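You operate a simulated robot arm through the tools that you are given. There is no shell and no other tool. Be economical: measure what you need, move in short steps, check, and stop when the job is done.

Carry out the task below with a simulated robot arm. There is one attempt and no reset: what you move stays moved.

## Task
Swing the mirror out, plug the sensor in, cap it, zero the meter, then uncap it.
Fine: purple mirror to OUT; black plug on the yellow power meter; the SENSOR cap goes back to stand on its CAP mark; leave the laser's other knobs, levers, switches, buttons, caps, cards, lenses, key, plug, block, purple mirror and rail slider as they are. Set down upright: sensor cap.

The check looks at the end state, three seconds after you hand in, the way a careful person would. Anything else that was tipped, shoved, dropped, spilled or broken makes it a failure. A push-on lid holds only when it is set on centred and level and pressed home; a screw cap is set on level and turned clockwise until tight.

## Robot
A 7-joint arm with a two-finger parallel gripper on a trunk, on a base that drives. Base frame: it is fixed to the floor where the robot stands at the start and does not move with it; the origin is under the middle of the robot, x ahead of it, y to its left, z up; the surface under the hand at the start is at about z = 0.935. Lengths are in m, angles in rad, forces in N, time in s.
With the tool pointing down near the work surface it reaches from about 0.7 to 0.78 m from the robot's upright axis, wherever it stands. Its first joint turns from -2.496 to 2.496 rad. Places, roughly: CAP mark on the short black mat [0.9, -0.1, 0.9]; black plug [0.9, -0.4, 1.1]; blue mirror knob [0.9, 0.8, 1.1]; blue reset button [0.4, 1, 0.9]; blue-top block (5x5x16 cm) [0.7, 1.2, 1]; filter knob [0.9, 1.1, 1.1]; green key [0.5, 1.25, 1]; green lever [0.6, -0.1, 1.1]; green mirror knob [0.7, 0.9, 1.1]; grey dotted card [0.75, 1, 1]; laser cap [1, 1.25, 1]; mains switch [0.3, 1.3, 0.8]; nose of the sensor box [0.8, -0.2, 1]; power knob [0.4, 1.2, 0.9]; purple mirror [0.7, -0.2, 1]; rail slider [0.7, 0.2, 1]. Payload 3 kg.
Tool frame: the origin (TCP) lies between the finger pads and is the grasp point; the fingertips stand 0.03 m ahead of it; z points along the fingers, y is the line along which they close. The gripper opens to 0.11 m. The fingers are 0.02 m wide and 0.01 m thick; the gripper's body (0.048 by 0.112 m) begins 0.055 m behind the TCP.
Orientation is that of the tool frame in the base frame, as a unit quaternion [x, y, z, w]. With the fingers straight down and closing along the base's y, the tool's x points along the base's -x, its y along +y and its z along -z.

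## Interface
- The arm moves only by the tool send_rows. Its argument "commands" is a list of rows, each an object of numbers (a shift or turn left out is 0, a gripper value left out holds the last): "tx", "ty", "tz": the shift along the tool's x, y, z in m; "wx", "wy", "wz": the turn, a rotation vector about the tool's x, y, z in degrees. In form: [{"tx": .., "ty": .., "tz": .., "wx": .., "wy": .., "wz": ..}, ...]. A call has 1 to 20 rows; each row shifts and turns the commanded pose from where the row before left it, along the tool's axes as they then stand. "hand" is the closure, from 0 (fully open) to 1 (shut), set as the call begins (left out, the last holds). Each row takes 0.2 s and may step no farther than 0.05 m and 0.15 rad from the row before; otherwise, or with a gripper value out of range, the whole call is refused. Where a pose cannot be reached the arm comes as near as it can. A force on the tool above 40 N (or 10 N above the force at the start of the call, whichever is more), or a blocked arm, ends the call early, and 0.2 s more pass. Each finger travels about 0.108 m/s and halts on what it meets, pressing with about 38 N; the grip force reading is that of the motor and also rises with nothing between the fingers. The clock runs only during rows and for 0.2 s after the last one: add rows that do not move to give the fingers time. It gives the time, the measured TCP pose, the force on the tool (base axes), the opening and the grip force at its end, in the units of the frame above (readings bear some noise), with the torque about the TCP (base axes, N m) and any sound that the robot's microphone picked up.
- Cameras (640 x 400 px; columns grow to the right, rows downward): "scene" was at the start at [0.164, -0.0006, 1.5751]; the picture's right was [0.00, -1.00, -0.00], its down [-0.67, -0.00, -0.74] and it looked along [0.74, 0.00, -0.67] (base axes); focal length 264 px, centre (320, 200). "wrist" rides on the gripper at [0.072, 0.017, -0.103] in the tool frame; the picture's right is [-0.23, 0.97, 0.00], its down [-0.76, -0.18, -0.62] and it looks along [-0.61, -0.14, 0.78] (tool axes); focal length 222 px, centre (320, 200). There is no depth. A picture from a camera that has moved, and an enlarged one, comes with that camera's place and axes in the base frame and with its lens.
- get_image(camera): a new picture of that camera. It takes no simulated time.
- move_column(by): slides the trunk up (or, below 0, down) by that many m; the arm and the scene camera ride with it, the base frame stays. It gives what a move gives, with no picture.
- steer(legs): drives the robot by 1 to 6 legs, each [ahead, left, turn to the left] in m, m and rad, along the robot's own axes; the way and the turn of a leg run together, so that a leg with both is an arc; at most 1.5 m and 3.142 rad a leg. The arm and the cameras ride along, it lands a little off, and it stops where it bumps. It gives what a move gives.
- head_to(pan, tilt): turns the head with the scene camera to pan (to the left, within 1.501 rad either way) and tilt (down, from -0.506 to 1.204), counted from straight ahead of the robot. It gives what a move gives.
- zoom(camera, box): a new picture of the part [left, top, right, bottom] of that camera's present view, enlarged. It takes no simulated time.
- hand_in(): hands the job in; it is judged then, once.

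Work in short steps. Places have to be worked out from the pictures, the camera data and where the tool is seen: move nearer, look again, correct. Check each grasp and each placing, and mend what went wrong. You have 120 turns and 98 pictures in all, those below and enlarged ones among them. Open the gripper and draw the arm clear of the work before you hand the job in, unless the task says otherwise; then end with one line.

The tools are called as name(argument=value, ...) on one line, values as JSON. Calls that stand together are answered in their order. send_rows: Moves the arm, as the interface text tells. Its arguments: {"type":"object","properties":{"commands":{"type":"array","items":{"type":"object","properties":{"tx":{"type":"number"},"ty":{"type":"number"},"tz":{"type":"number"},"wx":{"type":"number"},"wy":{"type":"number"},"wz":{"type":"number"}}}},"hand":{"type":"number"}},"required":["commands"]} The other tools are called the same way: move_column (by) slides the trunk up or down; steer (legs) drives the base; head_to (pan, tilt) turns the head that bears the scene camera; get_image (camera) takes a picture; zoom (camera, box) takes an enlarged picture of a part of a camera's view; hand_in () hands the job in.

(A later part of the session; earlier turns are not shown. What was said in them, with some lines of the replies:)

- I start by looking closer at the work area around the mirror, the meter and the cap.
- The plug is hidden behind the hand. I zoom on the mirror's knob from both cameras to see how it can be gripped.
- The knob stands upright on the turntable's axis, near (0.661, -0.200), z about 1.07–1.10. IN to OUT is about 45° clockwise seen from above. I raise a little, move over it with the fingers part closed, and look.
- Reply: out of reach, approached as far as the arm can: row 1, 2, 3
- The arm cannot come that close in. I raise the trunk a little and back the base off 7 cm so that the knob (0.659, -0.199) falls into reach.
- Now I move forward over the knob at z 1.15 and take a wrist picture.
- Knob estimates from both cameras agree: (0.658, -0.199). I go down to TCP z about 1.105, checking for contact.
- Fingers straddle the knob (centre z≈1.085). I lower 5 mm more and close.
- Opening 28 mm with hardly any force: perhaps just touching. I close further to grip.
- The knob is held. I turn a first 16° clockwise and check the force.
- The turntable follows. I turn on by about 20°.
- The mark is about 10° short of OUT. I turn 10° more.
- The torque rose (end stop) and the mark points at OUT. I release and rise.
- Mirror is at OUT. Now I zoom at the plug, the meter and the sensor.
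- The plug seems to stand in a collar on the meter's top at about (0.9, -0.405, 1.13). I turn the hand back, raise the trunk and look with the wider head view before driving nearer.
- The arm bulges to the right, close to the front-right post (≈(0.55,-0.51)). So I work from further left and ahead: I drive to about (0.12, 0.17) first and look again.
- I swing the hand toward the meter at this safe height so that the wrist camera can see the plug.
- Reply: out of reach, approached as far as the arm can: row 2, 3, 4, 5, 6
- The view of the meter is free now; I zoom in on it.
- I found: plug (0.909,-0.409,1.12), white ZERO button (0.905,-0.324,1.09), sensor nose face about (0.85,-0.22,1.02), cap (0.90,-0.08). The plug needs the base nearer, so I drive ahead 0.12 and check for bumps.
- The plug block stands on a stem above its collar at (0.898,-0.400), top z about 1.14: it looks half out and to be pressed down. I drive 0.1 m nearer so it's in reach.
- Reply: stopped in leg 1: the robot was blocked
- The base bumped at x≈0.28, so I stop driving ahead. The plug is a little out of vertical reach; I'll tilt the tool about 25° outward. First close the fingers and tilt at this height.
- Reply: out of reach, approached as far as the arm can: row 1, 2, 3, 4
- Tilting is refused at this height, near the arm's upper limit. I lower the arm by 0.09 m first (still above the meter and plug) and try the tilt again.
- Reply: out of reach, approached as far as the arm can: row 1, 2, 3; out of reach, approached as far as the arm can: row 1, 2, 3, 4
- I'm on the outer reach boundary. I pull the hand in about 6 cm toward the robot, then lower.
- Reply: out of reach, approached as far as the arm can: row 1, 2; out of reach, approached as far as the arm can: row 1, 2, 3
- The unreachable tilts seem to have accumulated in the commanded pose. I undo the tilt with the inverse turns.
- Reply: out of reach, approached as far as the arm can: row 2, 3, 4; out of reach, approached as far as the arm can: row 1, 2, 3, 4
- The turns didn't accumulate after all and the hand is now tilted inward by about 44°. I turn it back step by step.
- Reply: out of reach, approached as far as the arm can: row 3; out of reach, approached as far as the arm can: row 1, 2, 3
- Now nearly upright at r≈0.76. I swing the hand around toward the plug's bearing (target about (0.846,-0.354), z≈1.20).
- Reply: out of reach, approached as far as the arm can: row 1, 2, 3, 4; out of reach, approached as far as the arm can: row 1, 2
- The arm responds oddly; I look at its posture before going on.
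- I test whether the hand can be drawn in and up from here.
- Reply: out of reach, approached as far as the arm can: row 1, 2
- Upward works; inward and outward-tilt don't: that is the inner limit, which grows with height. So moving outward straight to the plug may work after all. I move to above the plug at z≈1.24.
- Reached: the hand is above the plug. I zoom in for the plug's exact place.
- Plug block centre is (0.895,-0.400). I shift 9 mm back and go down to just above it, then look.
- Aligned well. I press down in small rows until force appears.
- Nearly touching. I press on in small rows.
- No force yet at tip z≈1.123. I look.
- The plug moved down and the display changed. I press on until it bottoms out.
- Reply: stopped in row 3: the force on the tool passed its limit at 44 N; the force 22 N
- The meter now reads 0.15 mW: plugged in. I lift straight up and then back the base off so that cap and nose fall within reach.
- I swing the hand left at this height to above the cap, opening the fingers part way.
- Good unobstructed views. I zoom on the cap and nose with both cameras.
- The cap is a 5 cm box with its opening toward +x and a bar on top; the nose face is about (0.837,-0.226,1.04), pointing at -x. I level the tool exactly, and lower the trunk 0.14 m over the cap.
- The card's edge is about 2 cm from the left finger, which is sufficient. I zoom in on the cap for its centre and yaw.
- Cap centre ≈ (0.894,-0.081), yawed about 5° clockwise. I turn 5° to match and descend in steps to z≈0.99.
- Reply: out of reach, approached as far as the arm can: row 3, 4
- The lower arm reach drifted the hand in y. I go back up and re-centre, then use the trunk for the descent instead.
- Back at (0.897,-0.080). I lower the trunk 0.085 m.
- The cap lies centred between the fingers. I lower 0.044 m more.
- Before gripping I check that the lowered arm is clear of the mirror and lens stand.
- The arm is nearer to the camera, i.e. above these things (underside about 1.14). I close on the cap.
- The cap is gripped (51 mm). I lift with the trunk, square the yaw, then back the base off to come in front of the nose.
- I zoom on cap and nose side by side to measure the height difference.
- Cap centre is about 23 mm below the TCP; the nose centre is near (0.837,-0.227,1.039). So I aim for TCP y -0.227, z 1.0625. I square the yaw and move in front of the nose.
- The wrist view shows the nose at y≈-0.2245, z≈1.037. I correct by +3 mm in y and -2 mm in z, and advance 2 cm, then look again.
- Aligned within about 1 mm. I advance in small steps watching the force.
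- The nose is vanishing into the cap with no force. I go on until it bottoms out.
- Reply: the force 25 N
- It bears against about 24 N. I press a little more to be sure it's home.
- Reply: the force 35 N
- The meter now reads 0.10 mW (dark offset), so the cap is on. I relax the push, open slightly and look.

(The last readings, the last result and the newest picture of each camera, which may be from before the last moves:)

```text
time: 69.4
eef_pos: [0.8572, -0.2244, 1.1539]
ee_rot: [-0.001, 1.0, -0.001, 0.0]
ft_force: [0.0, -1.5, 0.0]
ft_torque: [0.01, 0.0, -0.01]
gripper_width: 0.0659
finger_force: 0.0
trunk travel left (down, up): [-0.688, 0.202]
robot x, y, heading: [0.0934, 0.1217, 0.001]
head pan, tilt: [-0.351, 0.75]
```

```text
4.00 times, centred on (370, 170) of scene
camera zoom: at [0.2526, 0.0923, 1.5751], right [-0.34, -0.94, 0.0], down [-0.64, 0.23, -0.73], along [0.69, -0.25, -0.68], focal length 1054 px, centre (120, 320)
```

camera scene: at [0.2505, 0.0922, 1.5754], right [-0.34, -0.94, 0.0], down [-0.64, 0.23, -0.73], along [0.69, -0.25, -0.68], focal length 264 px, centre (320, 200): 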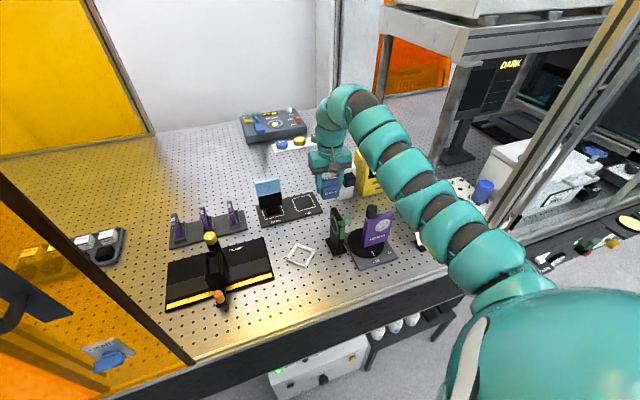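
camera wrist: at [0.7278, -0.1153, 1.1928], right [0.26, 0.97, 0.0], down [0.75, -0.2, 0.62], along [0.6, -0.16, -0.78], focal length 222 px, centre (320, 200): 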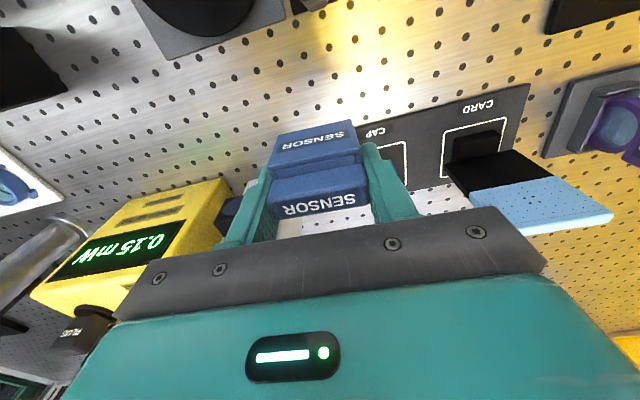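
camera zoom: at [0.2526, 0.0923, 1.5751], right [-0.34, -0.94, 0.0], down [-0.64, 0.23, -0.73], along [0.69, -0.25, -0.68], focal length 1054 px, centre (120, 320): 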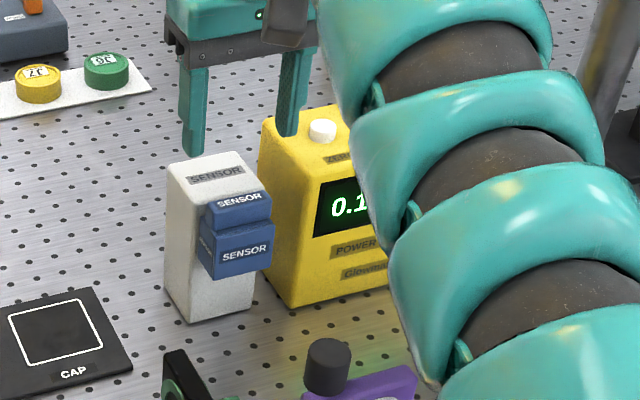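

The cap sits level on the nose. Next ZERO: I raise the trunk, close the fingers and drive 0.12 m ahead.

move_column(by=0.1)

steer(legs=[[0.12, 0, 0]])

send_rows(commands=[{"tx": 0.018, "ty": -0.025}, {"tx": 0.018, "ty": -0.025}, {"tx": 0.018, "ty": -0.025}, {"tx": 0.018, "ty": -0.025}, {}], hand=1)

zoom(camera="wrist", box=[160, 20, 480, 220])

```text
time: 70.8
eef_pos: [0.8569, -0.2236, 1.2523]
ee_rot: [0.0, 1.0, -0.001, 0.001]
ft_force: [0.4, 0.4, 0.2]
ft_torque: [-0.02, 0.01, 0.0]
gripper_width: 0.0662
finger_force: 0.0
trunk travel left (down, up): [-0.788, 0.102]
robot x, y, heading: [0.0926, 0.123, 0.002]
head pan, tilt: [-0.351, 0.75]
```

```text
time: 72.0
eef_pos: [0.9773, -0.2229, 1.2515]
ee_rot: [-0.001, 1.0, 0.0, -0.001]
ft_force: [0.1, -0.2, 0.2]
ft_torque: [0.0, 0.02, -0.01]
gripper_width: 0.066
finger_force: 0.0
trunk travel left (down, up): [-0.788, 0.102]
robot x, y, heading: [0.2116, 0.1246, 0.001]
head pan, tilt: [-0.351, 0.75]
```

```text
time: 73.2
eef_pos: [0.9041, -0.3235, 1.2569]
ee_rot: [0.0, 1.0, -0.002, 0.0]
ft_force: [-0.5, -0.2, -0.5]
ft_torque: [-0.04, 0.01, 0.0]
gripper_width: 0.0
finger_force: 37.7
trunk travel left (down, up): [-0.788, 0.102]
robot x, y, heading: [0.2122, 0.1204, 0.004]
head pan, tilt: [-0.351, 0.75]
```

```text
2.00 times, centred on (320, 120) of wrist
camera zoom: at [0.8322, -0.3049, 1.3615], right [0.23, 0.97, 0.0], down [0.76, -0.18, 0.62], along [0.61, -0.14, -0.78], focal length 444 px, centre (320, 360)
```

zoom: 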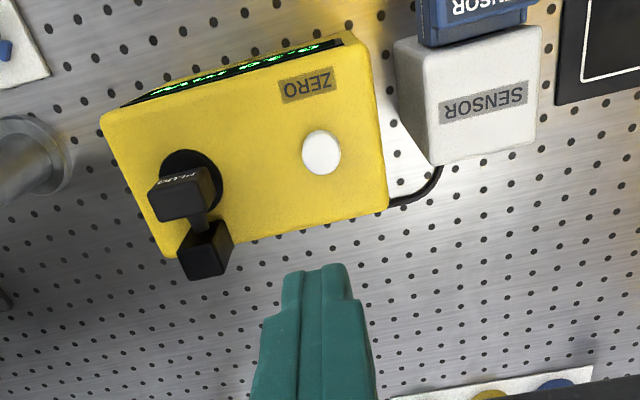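

Button is at (0.894,-0.318). I shift over it and descend to just above it.

send_rows(commands=[{"tx": 0.01, "ty": 0.0055}, {"tz": 0.035}, {"tz": 0.035}, {"tz": 0.025}, {}])

zoom(camera="wrist", box=[200, 60, 440, 210])

zoom(camera="scene", box=[320, 120, 440, 240])

```text
time: 74.4
eef_pos: [0.8905, -0.3181, 1.1591]
ee_rot: [0.0, 1.0, -0.002, 0.0]
ft_force: [-0.2, 0.0, 0.2]
ft_torque: [-0.01, 0.01, 0.04]
gripper_width: 0.0
finger_force: 37.5
trunk travel left (down, up): [-0.788, 0.102]
robot x, y, heading: [0.2121, 0.1214, 0.002]
head pan, tilt: [-0.351, 0.75]
```

```text
2.67 times, centred on (320, 135) of wrist
camera zoom: at [0.8179, -0.301, 1.2642], right [0.23, 0.97, 0.0], down [0.76, -0.18, 0.62], along [0.61, -0.14, -0.78], focal length 592 px, centre (320, 373)
```

zoom: 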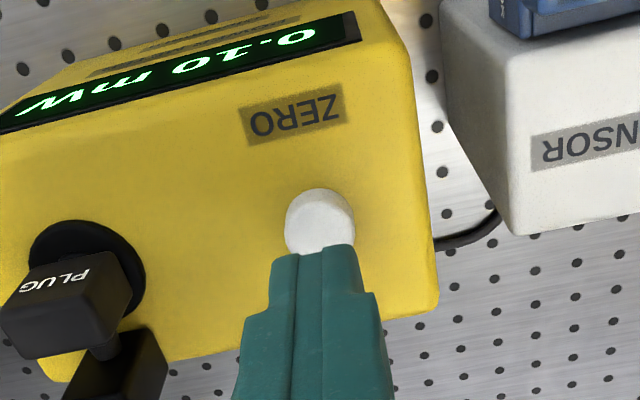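

```text
3.33 times, centred on (380, 180) of scene
camera zoom: at [0.3705, 0.0934, 1.6753], right [-0.34, -0.94, 0.0], down [-0.64, 0.23, -0.73], along [0.69, -0.25, -0.68], focal length 878 px, centre (120, 267)
```

zoom: 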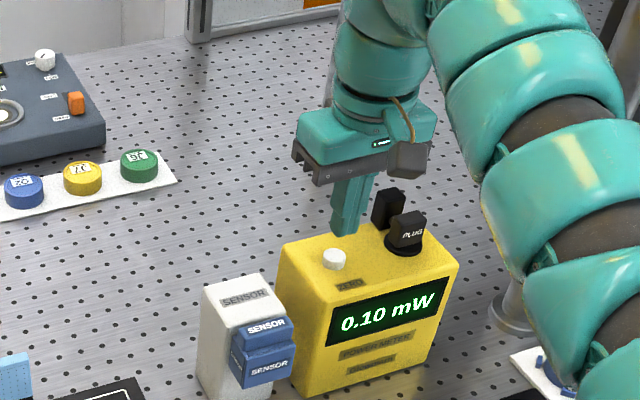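

Aligned over the button, and the meter reads 0.10 mW. I press down.

send_rows(commands=[{"tz": 0.01}, {"tz": 0.006}, {"tz": 0.004}, {"tz": 0.003}, {"tz": 0.003}, {}])

zoom(camera="scene", box=[340, 140, 420, 240])

```text
time: 75.8
eef_pos: [0.8939, -0.3193, 1.1309]
ee_rot: [-0.001, 1.0, -0.001, 0.0]
ft_force: [-0.5, -0.2, 1.0]
ft_torque: [0.02, -0.02, 0.01]
gripper_width: 0.0001
finger_force: 37.7
trunk travel left (down, up): [-0.788, 0.102]
robot x, y, heading: [0.2138, 0.1216, 0.005]
head pan, tilt: [-0.351, 0.75]
```

```text
4.00 times, centred on (380, 190) of scene
camera zoom: at [0.3709, 0.0932, 1.6752], right [-0.34, -0.94, 0.0], down [-0.64, 0.23, -0.73], along [0.69, -0.25, -0.68], focal length 1054 px, centre (80, 240)
```

zoom: 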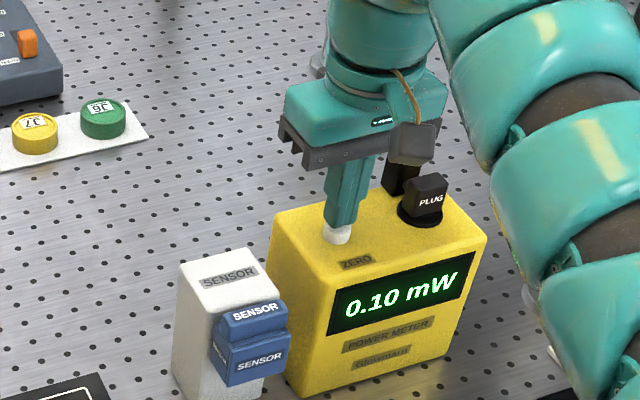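

Just touching. I press further.

send_rows(commands=[{"tz": 0.002}, {"tz": 0.002}, {"tz": 0.002}, {"tz": 0.002}, {"tz": 0.002}, {}])

zoom(camera="scene", box=[340, 140, 420, 240])

```text
time: 77.2
eef_pos: [0.8937, -0.3186, 1.1228]
ee_rot: [0.0, 1.0, -0.001, 0.0]
ft_force: [0.5, -0.3, 1.6]
ft_torque: [0.0, 0.01, 0.0]
gripper_width: 0.0
finger_force: 37.7
trunk travel left (down, up): [-0.788, 0.102]
robot x, y, heading: [0.2122, 0.1234, 0.001]
head pan, tilt: [-0.351, 0.75]
```

```text
4.00 times, centred on (380, 190) of scene
camera zoom: at [0.3708, 0.0933, 1.6752], right [-0.34, -0.94, 0.0], down [-0.64, 0.23, -0.73], along [0.69, -0.25, -0.68], focal length 1054 px, centre (80, 240)
```

zoom: 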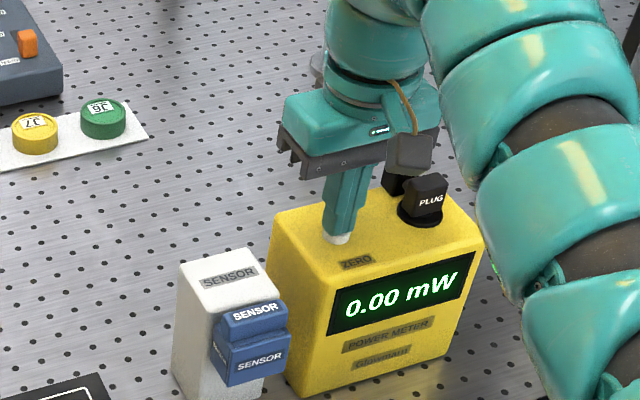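

The meter shows 0.00 mW: zeroed. I lift off and retrace the path to above the cap.

send_rows(commands=[{"tz": -0.03}, {"tz": -0.04}, {"tz": -0.04}, {"tz": -0.023}, {}])

send_rows(commands=[{"tx": -0.02, "ty": 0.024}, {"tx": -0.02, "ty": 0.024}, {"tx": -0.02, "ty": 0.023}, {"tx": -0.022, "ty": 0.023}, {}], hand=0.4)

steer(legs=[[-0.12, 0, 0]])

move_column(by=-0.1)

zoom(camera="scene", box=[310, 120, 430, 220])

zoom(camera="wrist", box=[160, 20, 480, 220])

```text
time: 78.4
eef_pos: [0.8923, -0.3159, 1.2551]
ee_rot: [-0.001, 1.0, -0.001, 0.0]
ft_force: [-0.3, -0.5, 0.7]
ft_torque: [-0.01, -0.01, 0.03]
gripper_width: 0.0
finger_force: 38.1
trunk travel left (down, up): [-0.788, 0.102]
robot x, y, heading: [0.2152, 0.1234, -0.001]
head pan, tilt: [-0.351, 0.75]
```

```text
time: 79.6
eef_pos: [0.9725, -0.2247, 1.2546]
ee_rot: [0.0, 1.0, -0.001, 0.0]
ft_force: [0.1, -0.2, -0.4]
ft_torque: [0.01, 0.02, -0.02]
gripper_width: 0.0659
finger_force: 0.1
trunk travel left (down, up): [-0.788, 0.102]
robot x, y, heading: [0.2093, 0.1234, 0.001]
head pan, tilt: [-0.351, 0.75]
```

```text
time: 80.8
eef_pos: [0.8512, -0.2219, 1.2559]
ee_rot: [-0.001, 1.0, -0.001, 0.0]
ft_force: [0.9, 0.2, 0.2]
ft_torque: [0.02, -0.05, -0.01]
gripper_width: 0.066
finger_force: 0.0
trunk travel left (down, up): [-0.788, 0.102]
robot x, y, heading: [0.0962, 0.1201, 0.005]
head pan, tilt: [-0.351, 0.75]
```

```text
time: 82.2
eef_pos: [0.852, -0.222, 1.1565]
ee_rot: [-0.001, 1.0, -0.001, 0.0]
ft_force: [0.7, 0.9, -0.1]
ft_torque: [0.03, 0.01, 0.0]
gripper_width: 0.066
finger_force: 0.1
trunk travel left (down, up): [-0.688, 0.202]
robot x, y, heading: [0.0906, 0.1235, 0.002]
head pan, tilt: [-0.351, 0.75]
```

```text
4.00 times, centred on (370, 170) of scene
camera zoom: at [0.249, 0.0932, 1.5753], right [-0.34, -0.94, 0.0], down [-0.64, 0.23, -0.73], along [0.69, -0.25, -0.68], focal length 1054 px, centre (120, 320)
```

zoom: 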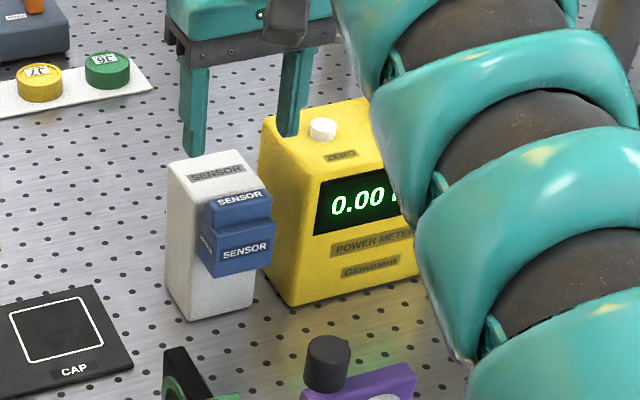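

```text
2.00 times, centred on (320, 120) of wrist
camera zoom: at [0.7797, -0.2039, 1.2597], right [0.23, 0.97, 0.0], down [0.76, -0.17, 0.62], along [0.61, -0.14, -0.78], focal length 444 px, centre (320, 360)
```

zoom: 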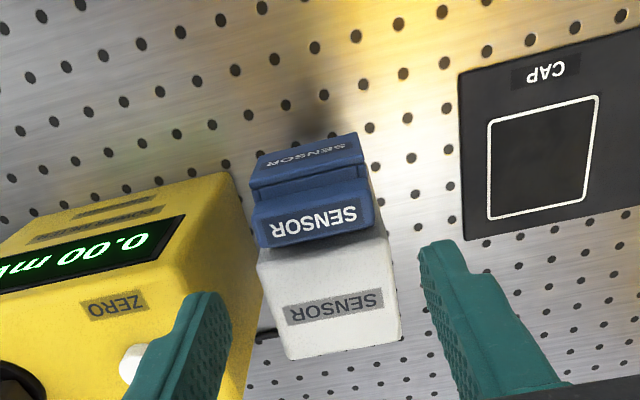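

I shift slightly and descend over the cap, then close.

send_rows(commands=[{"tx": -0.004, "ty": -0.0025}, {"tz": 0.035}, {"tz": 0.03}, {"tz": 0.029}, {}])

send_rows(commands=[{}, {}, {}], hand=0.7)

zoom(camera="scene", box=[320, 140, 400, 210])

```text
time: 83.4
eef_pos: [0.8553, -0.2266, 1.0624]
ee_rot: [-0.001, 1.0, -0.001, 0.0]
ft_force: [1.3, -0.2, 0.2]
ft_torque: [0.01, -0.01, 0.03]
gripper_width: 0.066
finger_force: 0.0
trunk travel left (down, up): [-0.688, 0.202]
robot x, y, heading: [0.0913, 0.1229, -0.003]
head pan, tilt: [-0.351, 0.75]
```

```text
time: 84.2
eef_pos: [0.8558, -0.227, 1.0621]
ee_rot: [0.0, 1.0, -0.001, -0.001]
ft_force: [-5.7, -0.9, -2.7]
ft_torque: [0.07, 0.0, -0.18]
gripper_width: 0.0509
finger_force: 38.1
trunk travel left (down, up): [-0.688, 0.202]
robot x, y, heading: [0.0927, 0.1198, 0.003]
head pan, tilt: [-0.351, 0.75]
```

```text
5.71 times, centred on (360, 175) of scene
camera zoom: at [0.2487, 0.0928, 1.5752], right [-0.34, -0.94, 0.0], down [-0.64, 0.23, -0.73], along [0.69, -0.25, -0.68], focal length 1506 px, centre (91, 343)
```

zoom: 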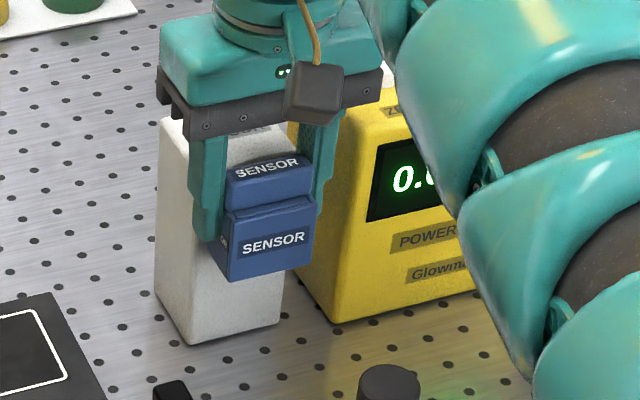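

The cap is gripped again. I pull straight back toward -x in steps.

send_rows(commands=[{"tx": 0.004}, {"tx": 0.006}, {"tx": 0.008}, {"tx": 0.01}, {"tx": 0.01}, {}])

send_rows(commands=[{"tx": 0.012}, {"tx": 0.012}, {}])

zoom(camera="scene", box=[310, 120, 430, 220])

```text
time: 85.6
eef_pos: [0.8186, -0.2247, 1.0592]
ee_rot: [-0.001, 1.0, -0.001, 0.001]
ft_force: [0.4, 0.3, 0.5]
ft_torque: [-0.03, 0.01, 0.0]
gripper_width: 0.0508
finger_force: 37.8
trunk travel left (down, up): [-0.688, 0.202]
robot x, y, heading: [0.0962, 0.1267, -0.002]
head pan, tilt: [-0.351, 0.75]
```

```text
time: 86.4
eef_pos: [0.7929, -0.2239, 1.0621]
ee_rot: [-0.001, 1.0, -0.001, 0.0]
ft_force: [0.6, -0.4, -0.2]
ft_torque: [0.01, 0.03, 0.01]
gripper_width: 0.0507
finger_force: 37.7
trunk travel left (down, up): [-0.688, 0.202]
robot x, y, heading: [0.0861, 0.1205, 0.002]
head pan, tilt: [-0.351, 0.75]
```

```text
4.00 times, centred on (370, 170) of scene
camera zoom: at [0.2495, 0.0931, 1.5752], right [-0.34, -0.94, 0.0], down [-0.64, 0.23, -0.73], along [0.69, -0.25, -0.68], focal length 1054 px, centre (120, 320)
```

zoom: 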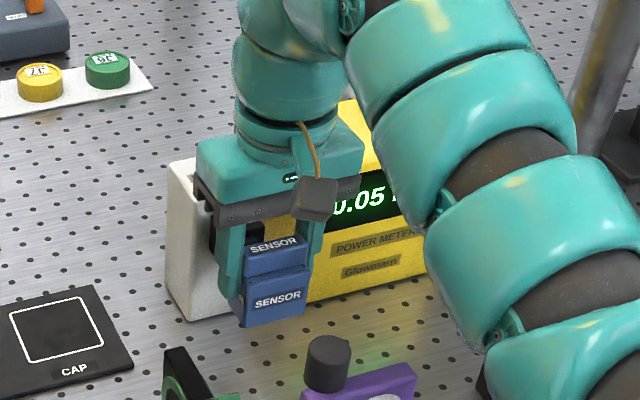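

The cap is off (reads 0.05 mW). I rise 2.5 cm, move left, then drive back to the place from which I picked the cap up.

send_rows(commands=[{"tz": -0.028}, {"ty": 0.03}, {"ty": 0.03}, {"tx": -0.005, "ty": 0.03}, {}])

steer(legs=[[0.09, 0.05, 0]])

zoom(camera="wrist", box=[200, 20, 480, 220])

zoom(camera="scene", box=[270, 120, 390, 230])

```text
time: 87.6
eef_pos: [0.8026, -0.1346, 1.0907]
ee_rot: [-0.001, 1.0, -0.002, 0.0]
ft_force: [2.0, -0.5, -0.6]
ft_torque: [0.0, 0.01, -0.04]
gripper_width: 0.0511
finger_force: 38.2
trunk travel left (down, up): [-0.688, 0.202]
robot x, y, heading: [0.0917, 0.1229, -0.002]
head pan, tilt: [-0.351, 0.75]
```

```text
time: 88.7
eef_pos: [0.8892, -0.089, 1.0895]
ee_rot: [0.002, 1.0, -0.001, -0.001]
ft_force: [0.7, 0.4, -0.2]
ft_torque: [-0.03, -0.01, 0.0]
gripper_width: 0.0512
finger_force: 37.9
trunk travel left (down, up): [-0.688, 0.202]
robot x, y, heading: [0.1774, 0.1684, -0.002]
head pan, tilt: [-0.351, 0.75]
```

```text
2.00 times, centred on (340, 120) of wrist
camera zoom: at [0.8175, -0.07, 1.1942], right [0.23, 0.97, 0.0], down [0.76, -0.18, 0.62], along [0.61, -0.15, -0.78], focal length 444 px, centre (280, 360)
```

zoom: 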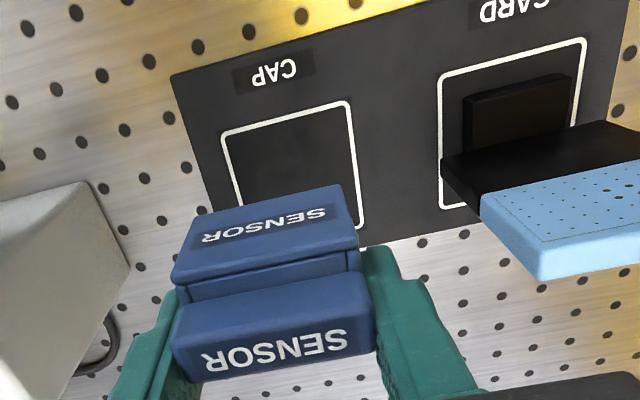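

```text
3.64 times, centred on (330, 175) of scene
camera zoom: at [0.3392, 0.1416, 1.575], right [-0.35, -0.94, 0.0], down [-0.64, 0.24, -0.73], along [0.69, -0.25, -0.68], focal length 958 px, centre (284, 291)
```

zoom: 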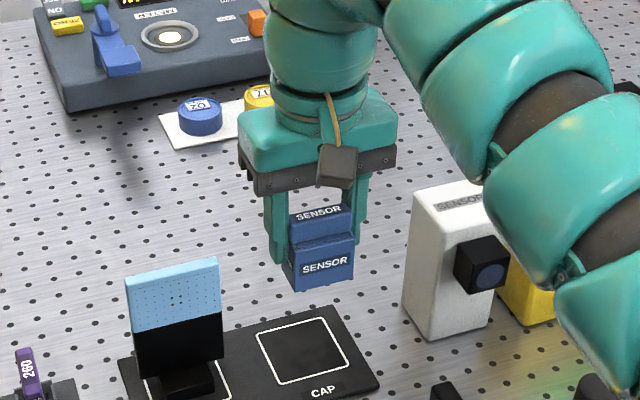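

I shift 6 mm ahead and 9 mm left to the mark's centre and lower the trunk 0.095 m.

send_rows(commands=[{"tx": -0.006, "ty": 0.009}, {}])

move_column(by=-0.095)

zoom(camera="scene", box=[280, 120, 400, 220])

```text
time: 89.3
eef_pos: [0.8947, -0.0783, 1.0902]
ee_rot: [0.002, 1.0, -0.001, 0.0]
ft_force: [-0.5, 0.2, -0.4]
ft_torque: [0.01, -0.01, 0.0]
gripper_width: 0.0509
finger_force: 38.5
trunk travel left (down, up): [-0.688, 0.202]
robot x, y, heading: [0.1779, 0.1719, -0.004]
head pan, tilt: [-0.351, 0.75]
```

```text
time: 90.6
eef_pos: [0.8945, -0.0788, 0.9957]
ee_rot: [0.001, 1.0, 0.0, 0.0]
ft_force: [-0.2, -0.4, 0.2]
ft_torque: [-0.01, 0.05, -0.02]
gripper_width: 0.0509
finger_force: 38.2
trunk travel left (down, up): [-0.593, 0.297]
robot x, y, heading: [0.1767, 0.1727, -0.002]
head pan, tilt: [-0.351, 0.75]
```

```text
4.00 times, centred on (340, 170) of scene
camera zoom: at [0.3374, 0.1409, 1.4803], right [-0.35, -0.94, 0.0], down [-0.64, 0.24, -0.73], along [0.69, -0.25, -0.68], focal length 1054 px, centre (240, 320)
```

zoom: 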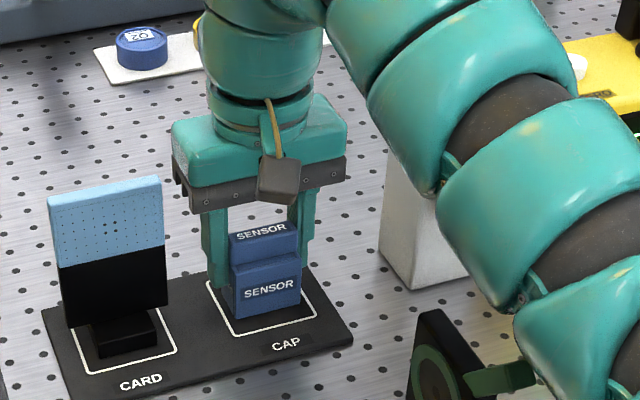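

The cap hangs just above its mark. I lower in 2 mm steps to contact.

send_rows(commands=[{"tz": 0.003}, {"tz": 0.002}, {"tz": 0.002}, {"tz": 0.001}, {}])

```text
time: 91.8
eef_pos: [0.895, -0.0803, 0.9903]
ee_rot: [0.002, 1.0, -0.002, 0.003]
ft_force: [8.3, -5.8, 35.2]
ft_torque: [0.05, 0.29, 0.06]
gripper_width: 0.0508
finger_force: 38.0
trunk travel left (down, up): [-0.593, 0.297]
robot x, y, heading: [0.1805, 0.1694, 0.001]
head pan, tilt: [-0.351, 0.75]
```

Contact (35 N). I ease up 2 mm in command and open.

send_rows(commands=[{"tz": -0.002}, {}])

send_rows(commands=[{}, {}, {}], hand=0.35)

move_column(by=0.13)

zoom(camera="scene", box=[280, 160, 400, 260])

zoom(camera="wrist", box=[160, 0, 480, 200])

```text
time: 92.4
eef_pos: [0.895, -0.0788, 0.9895]
ee_rot: [0.003, 1.0, -0.001, 0.001]
ft_force: [8.9, -7.3, 32.4]
ft_torque: [-0.05, 0.12, -0.01]
gripper_width: 0.0508
finger_force: 38.0
trunk travel left (down, up): [-0.593, 0.297]
robot x, y, heading: [0.178, 0.1717, -0.003]
head pan, tilt: [-0.351, 0.75]
```

```text
time: 93.2
eef_pos: [0.8943, -0.0784, 0.9876]
ee_rot: [0.002, 1.0, 0.0, 0.0]
ft_force: [1.5, 0.4, 0.5]
ft_torque: [-0.01, -0.02, 0.04]
gripper_width: 0.0716
finger_force: 0.0
trunk travel left (down, up): [-0.593, 0.297]
robot x, y, heading: [0.1763, 0.1696, -0.002]
head pan, tilt: [-0.351, 0.75]
```

```text
time: 94.8
eef_pos: [0.8961, -0.0785, 1.1174]
ee_rot: [0.002, 1.0, -0.001, 0.001]
ft_force: [0.1, -0.1, 0.0]
ft_torque: [0.0, 0.01, -0.01]
gripper_width: 0.0714
finger_force: 0.1
trunk travel left (down, up): [-0.723, 0.167]
robot x, y, heading: [0.1819, 0.1677, -0.002]
head pan, tilt: [-0.351, 0.75]
```

```text
4.00 times, centred on (340, 210) of scene
camera zoom: at [0.3377, 0.1407, 1.6102], right [-0.35, -0.94, 0.0], down [-0.64, 0.24, -0.73], along [0.69, -0.25, -0.68], focal length 1054 px, centre (240, 160)
```

zoom: 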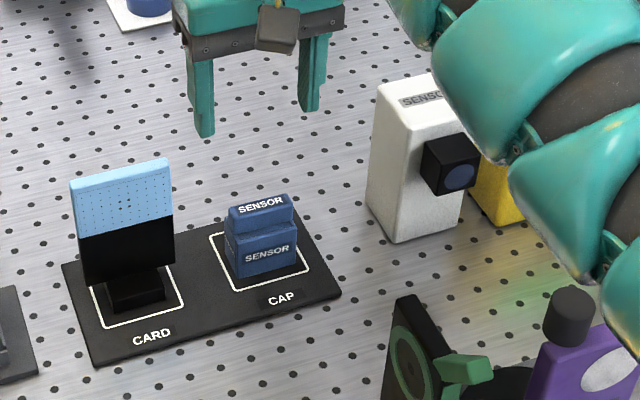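

```text
2.00 times, centred on (320, 100) of wrist
camera zoom: at [0.8236, -0.06, 1.2226], right [0.23, 0.97, 0.0], down [0.76, -0.18, 0.62], along [0.61, -0.15, -0.78], focal length 444 px, centre (320, 400)
```

zoom: 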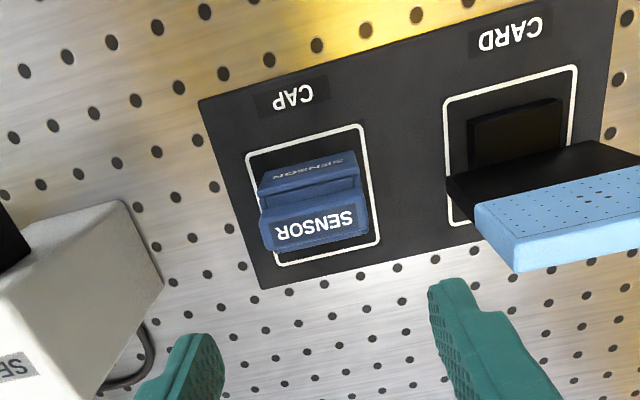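

The cap stands upright within its mark. I raise the trunk further and back away, then take a final look.

move_column(by=0.15)

steer(legs=[[-0.3, 0, 0]])

get_image(camera="scene")

zoom(camera="scene", box=[330, 130, 490, 290])

```text
time: 96.5
eef_pos: [0.8957, -0.0791, 1.2671]
ee_rot: [0.001, 1.0, -0.001, 0.0]
ft_force: [0.3, 0.9, -0.4]
ft_torque: [0.0, 0.02, 0.02]
gripper_width: 0.0718
finger_force: 0.1
trunk travel left (down, up): [-0.873, 0.017]
robot x, y, heading: [0.1789, 0.1714, 0.0]
head pan, tilt: [-0.351, 0.75]
```

```text
time: 98.6
eef_pos: [0.595, -0.0767, 1.2688]
ee_rot: [0.001, 1.0, -0.001, 0.0]
ft_force: [-1.2, -0.3, 0.0]
ft_torque: [-0.01, 0.02, 0.03]
gripper_width: 0.0714
finger_force: 0.1
trunk travel left (down, up): [-0.873, 0.017]
robot x, y, heading: [-0.1173, 0.1712, -0.003]
head pan, tilt: [-0.351, 0.75]
```

```text
12 pictures are left
camera scene: at [0.0369, 0.1417, 1.7603], right [-0.34, -0.94, 0.0], down [-0.64, 0.24, -0.73], along [0.69, -0.25, -0.68], focal length 264 px, centre (320, 200)
```

scene: 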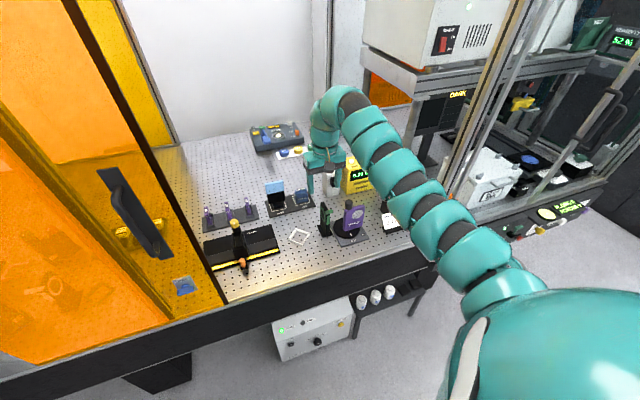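

```text
2.50 times, centred on (410, 210) of scene
camera zoom: at [0.0369, 0.1417, 1.7603], right [-0.34, -0.94, 0.0], down [-0.64, 0.24, -0.73], along [0.69, -0.25, -0.68], focal length 659 px, centre (95, 175)
```

zoom: 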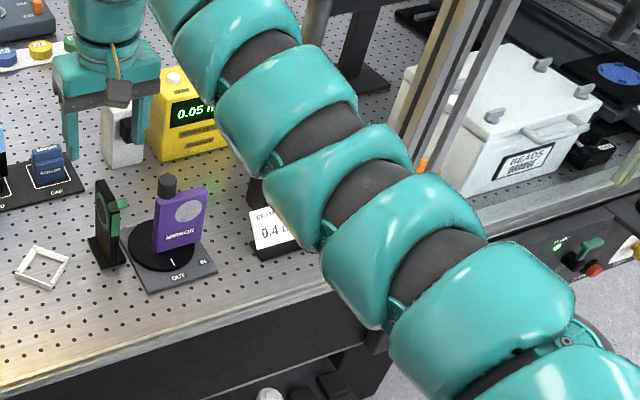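

Mirror is at OUT, the plug is in, the meter is zeroed (now 0.05 mW uncapped), the cap is on its mark and the arm is clear. I hand in.

hand_in()

```text
The job is handed in.
```

The job is handed in: the mirror is at OUT, the plug is in, and the meter was zeroed to 0.00 mW while capped (0.05 mW now it is uncapped). The sensor cap stands upright on its CAP mark and the arm is clear. The base bumped something low on its left side once while driving in, and I saw nothing disturbed in the last pictures.
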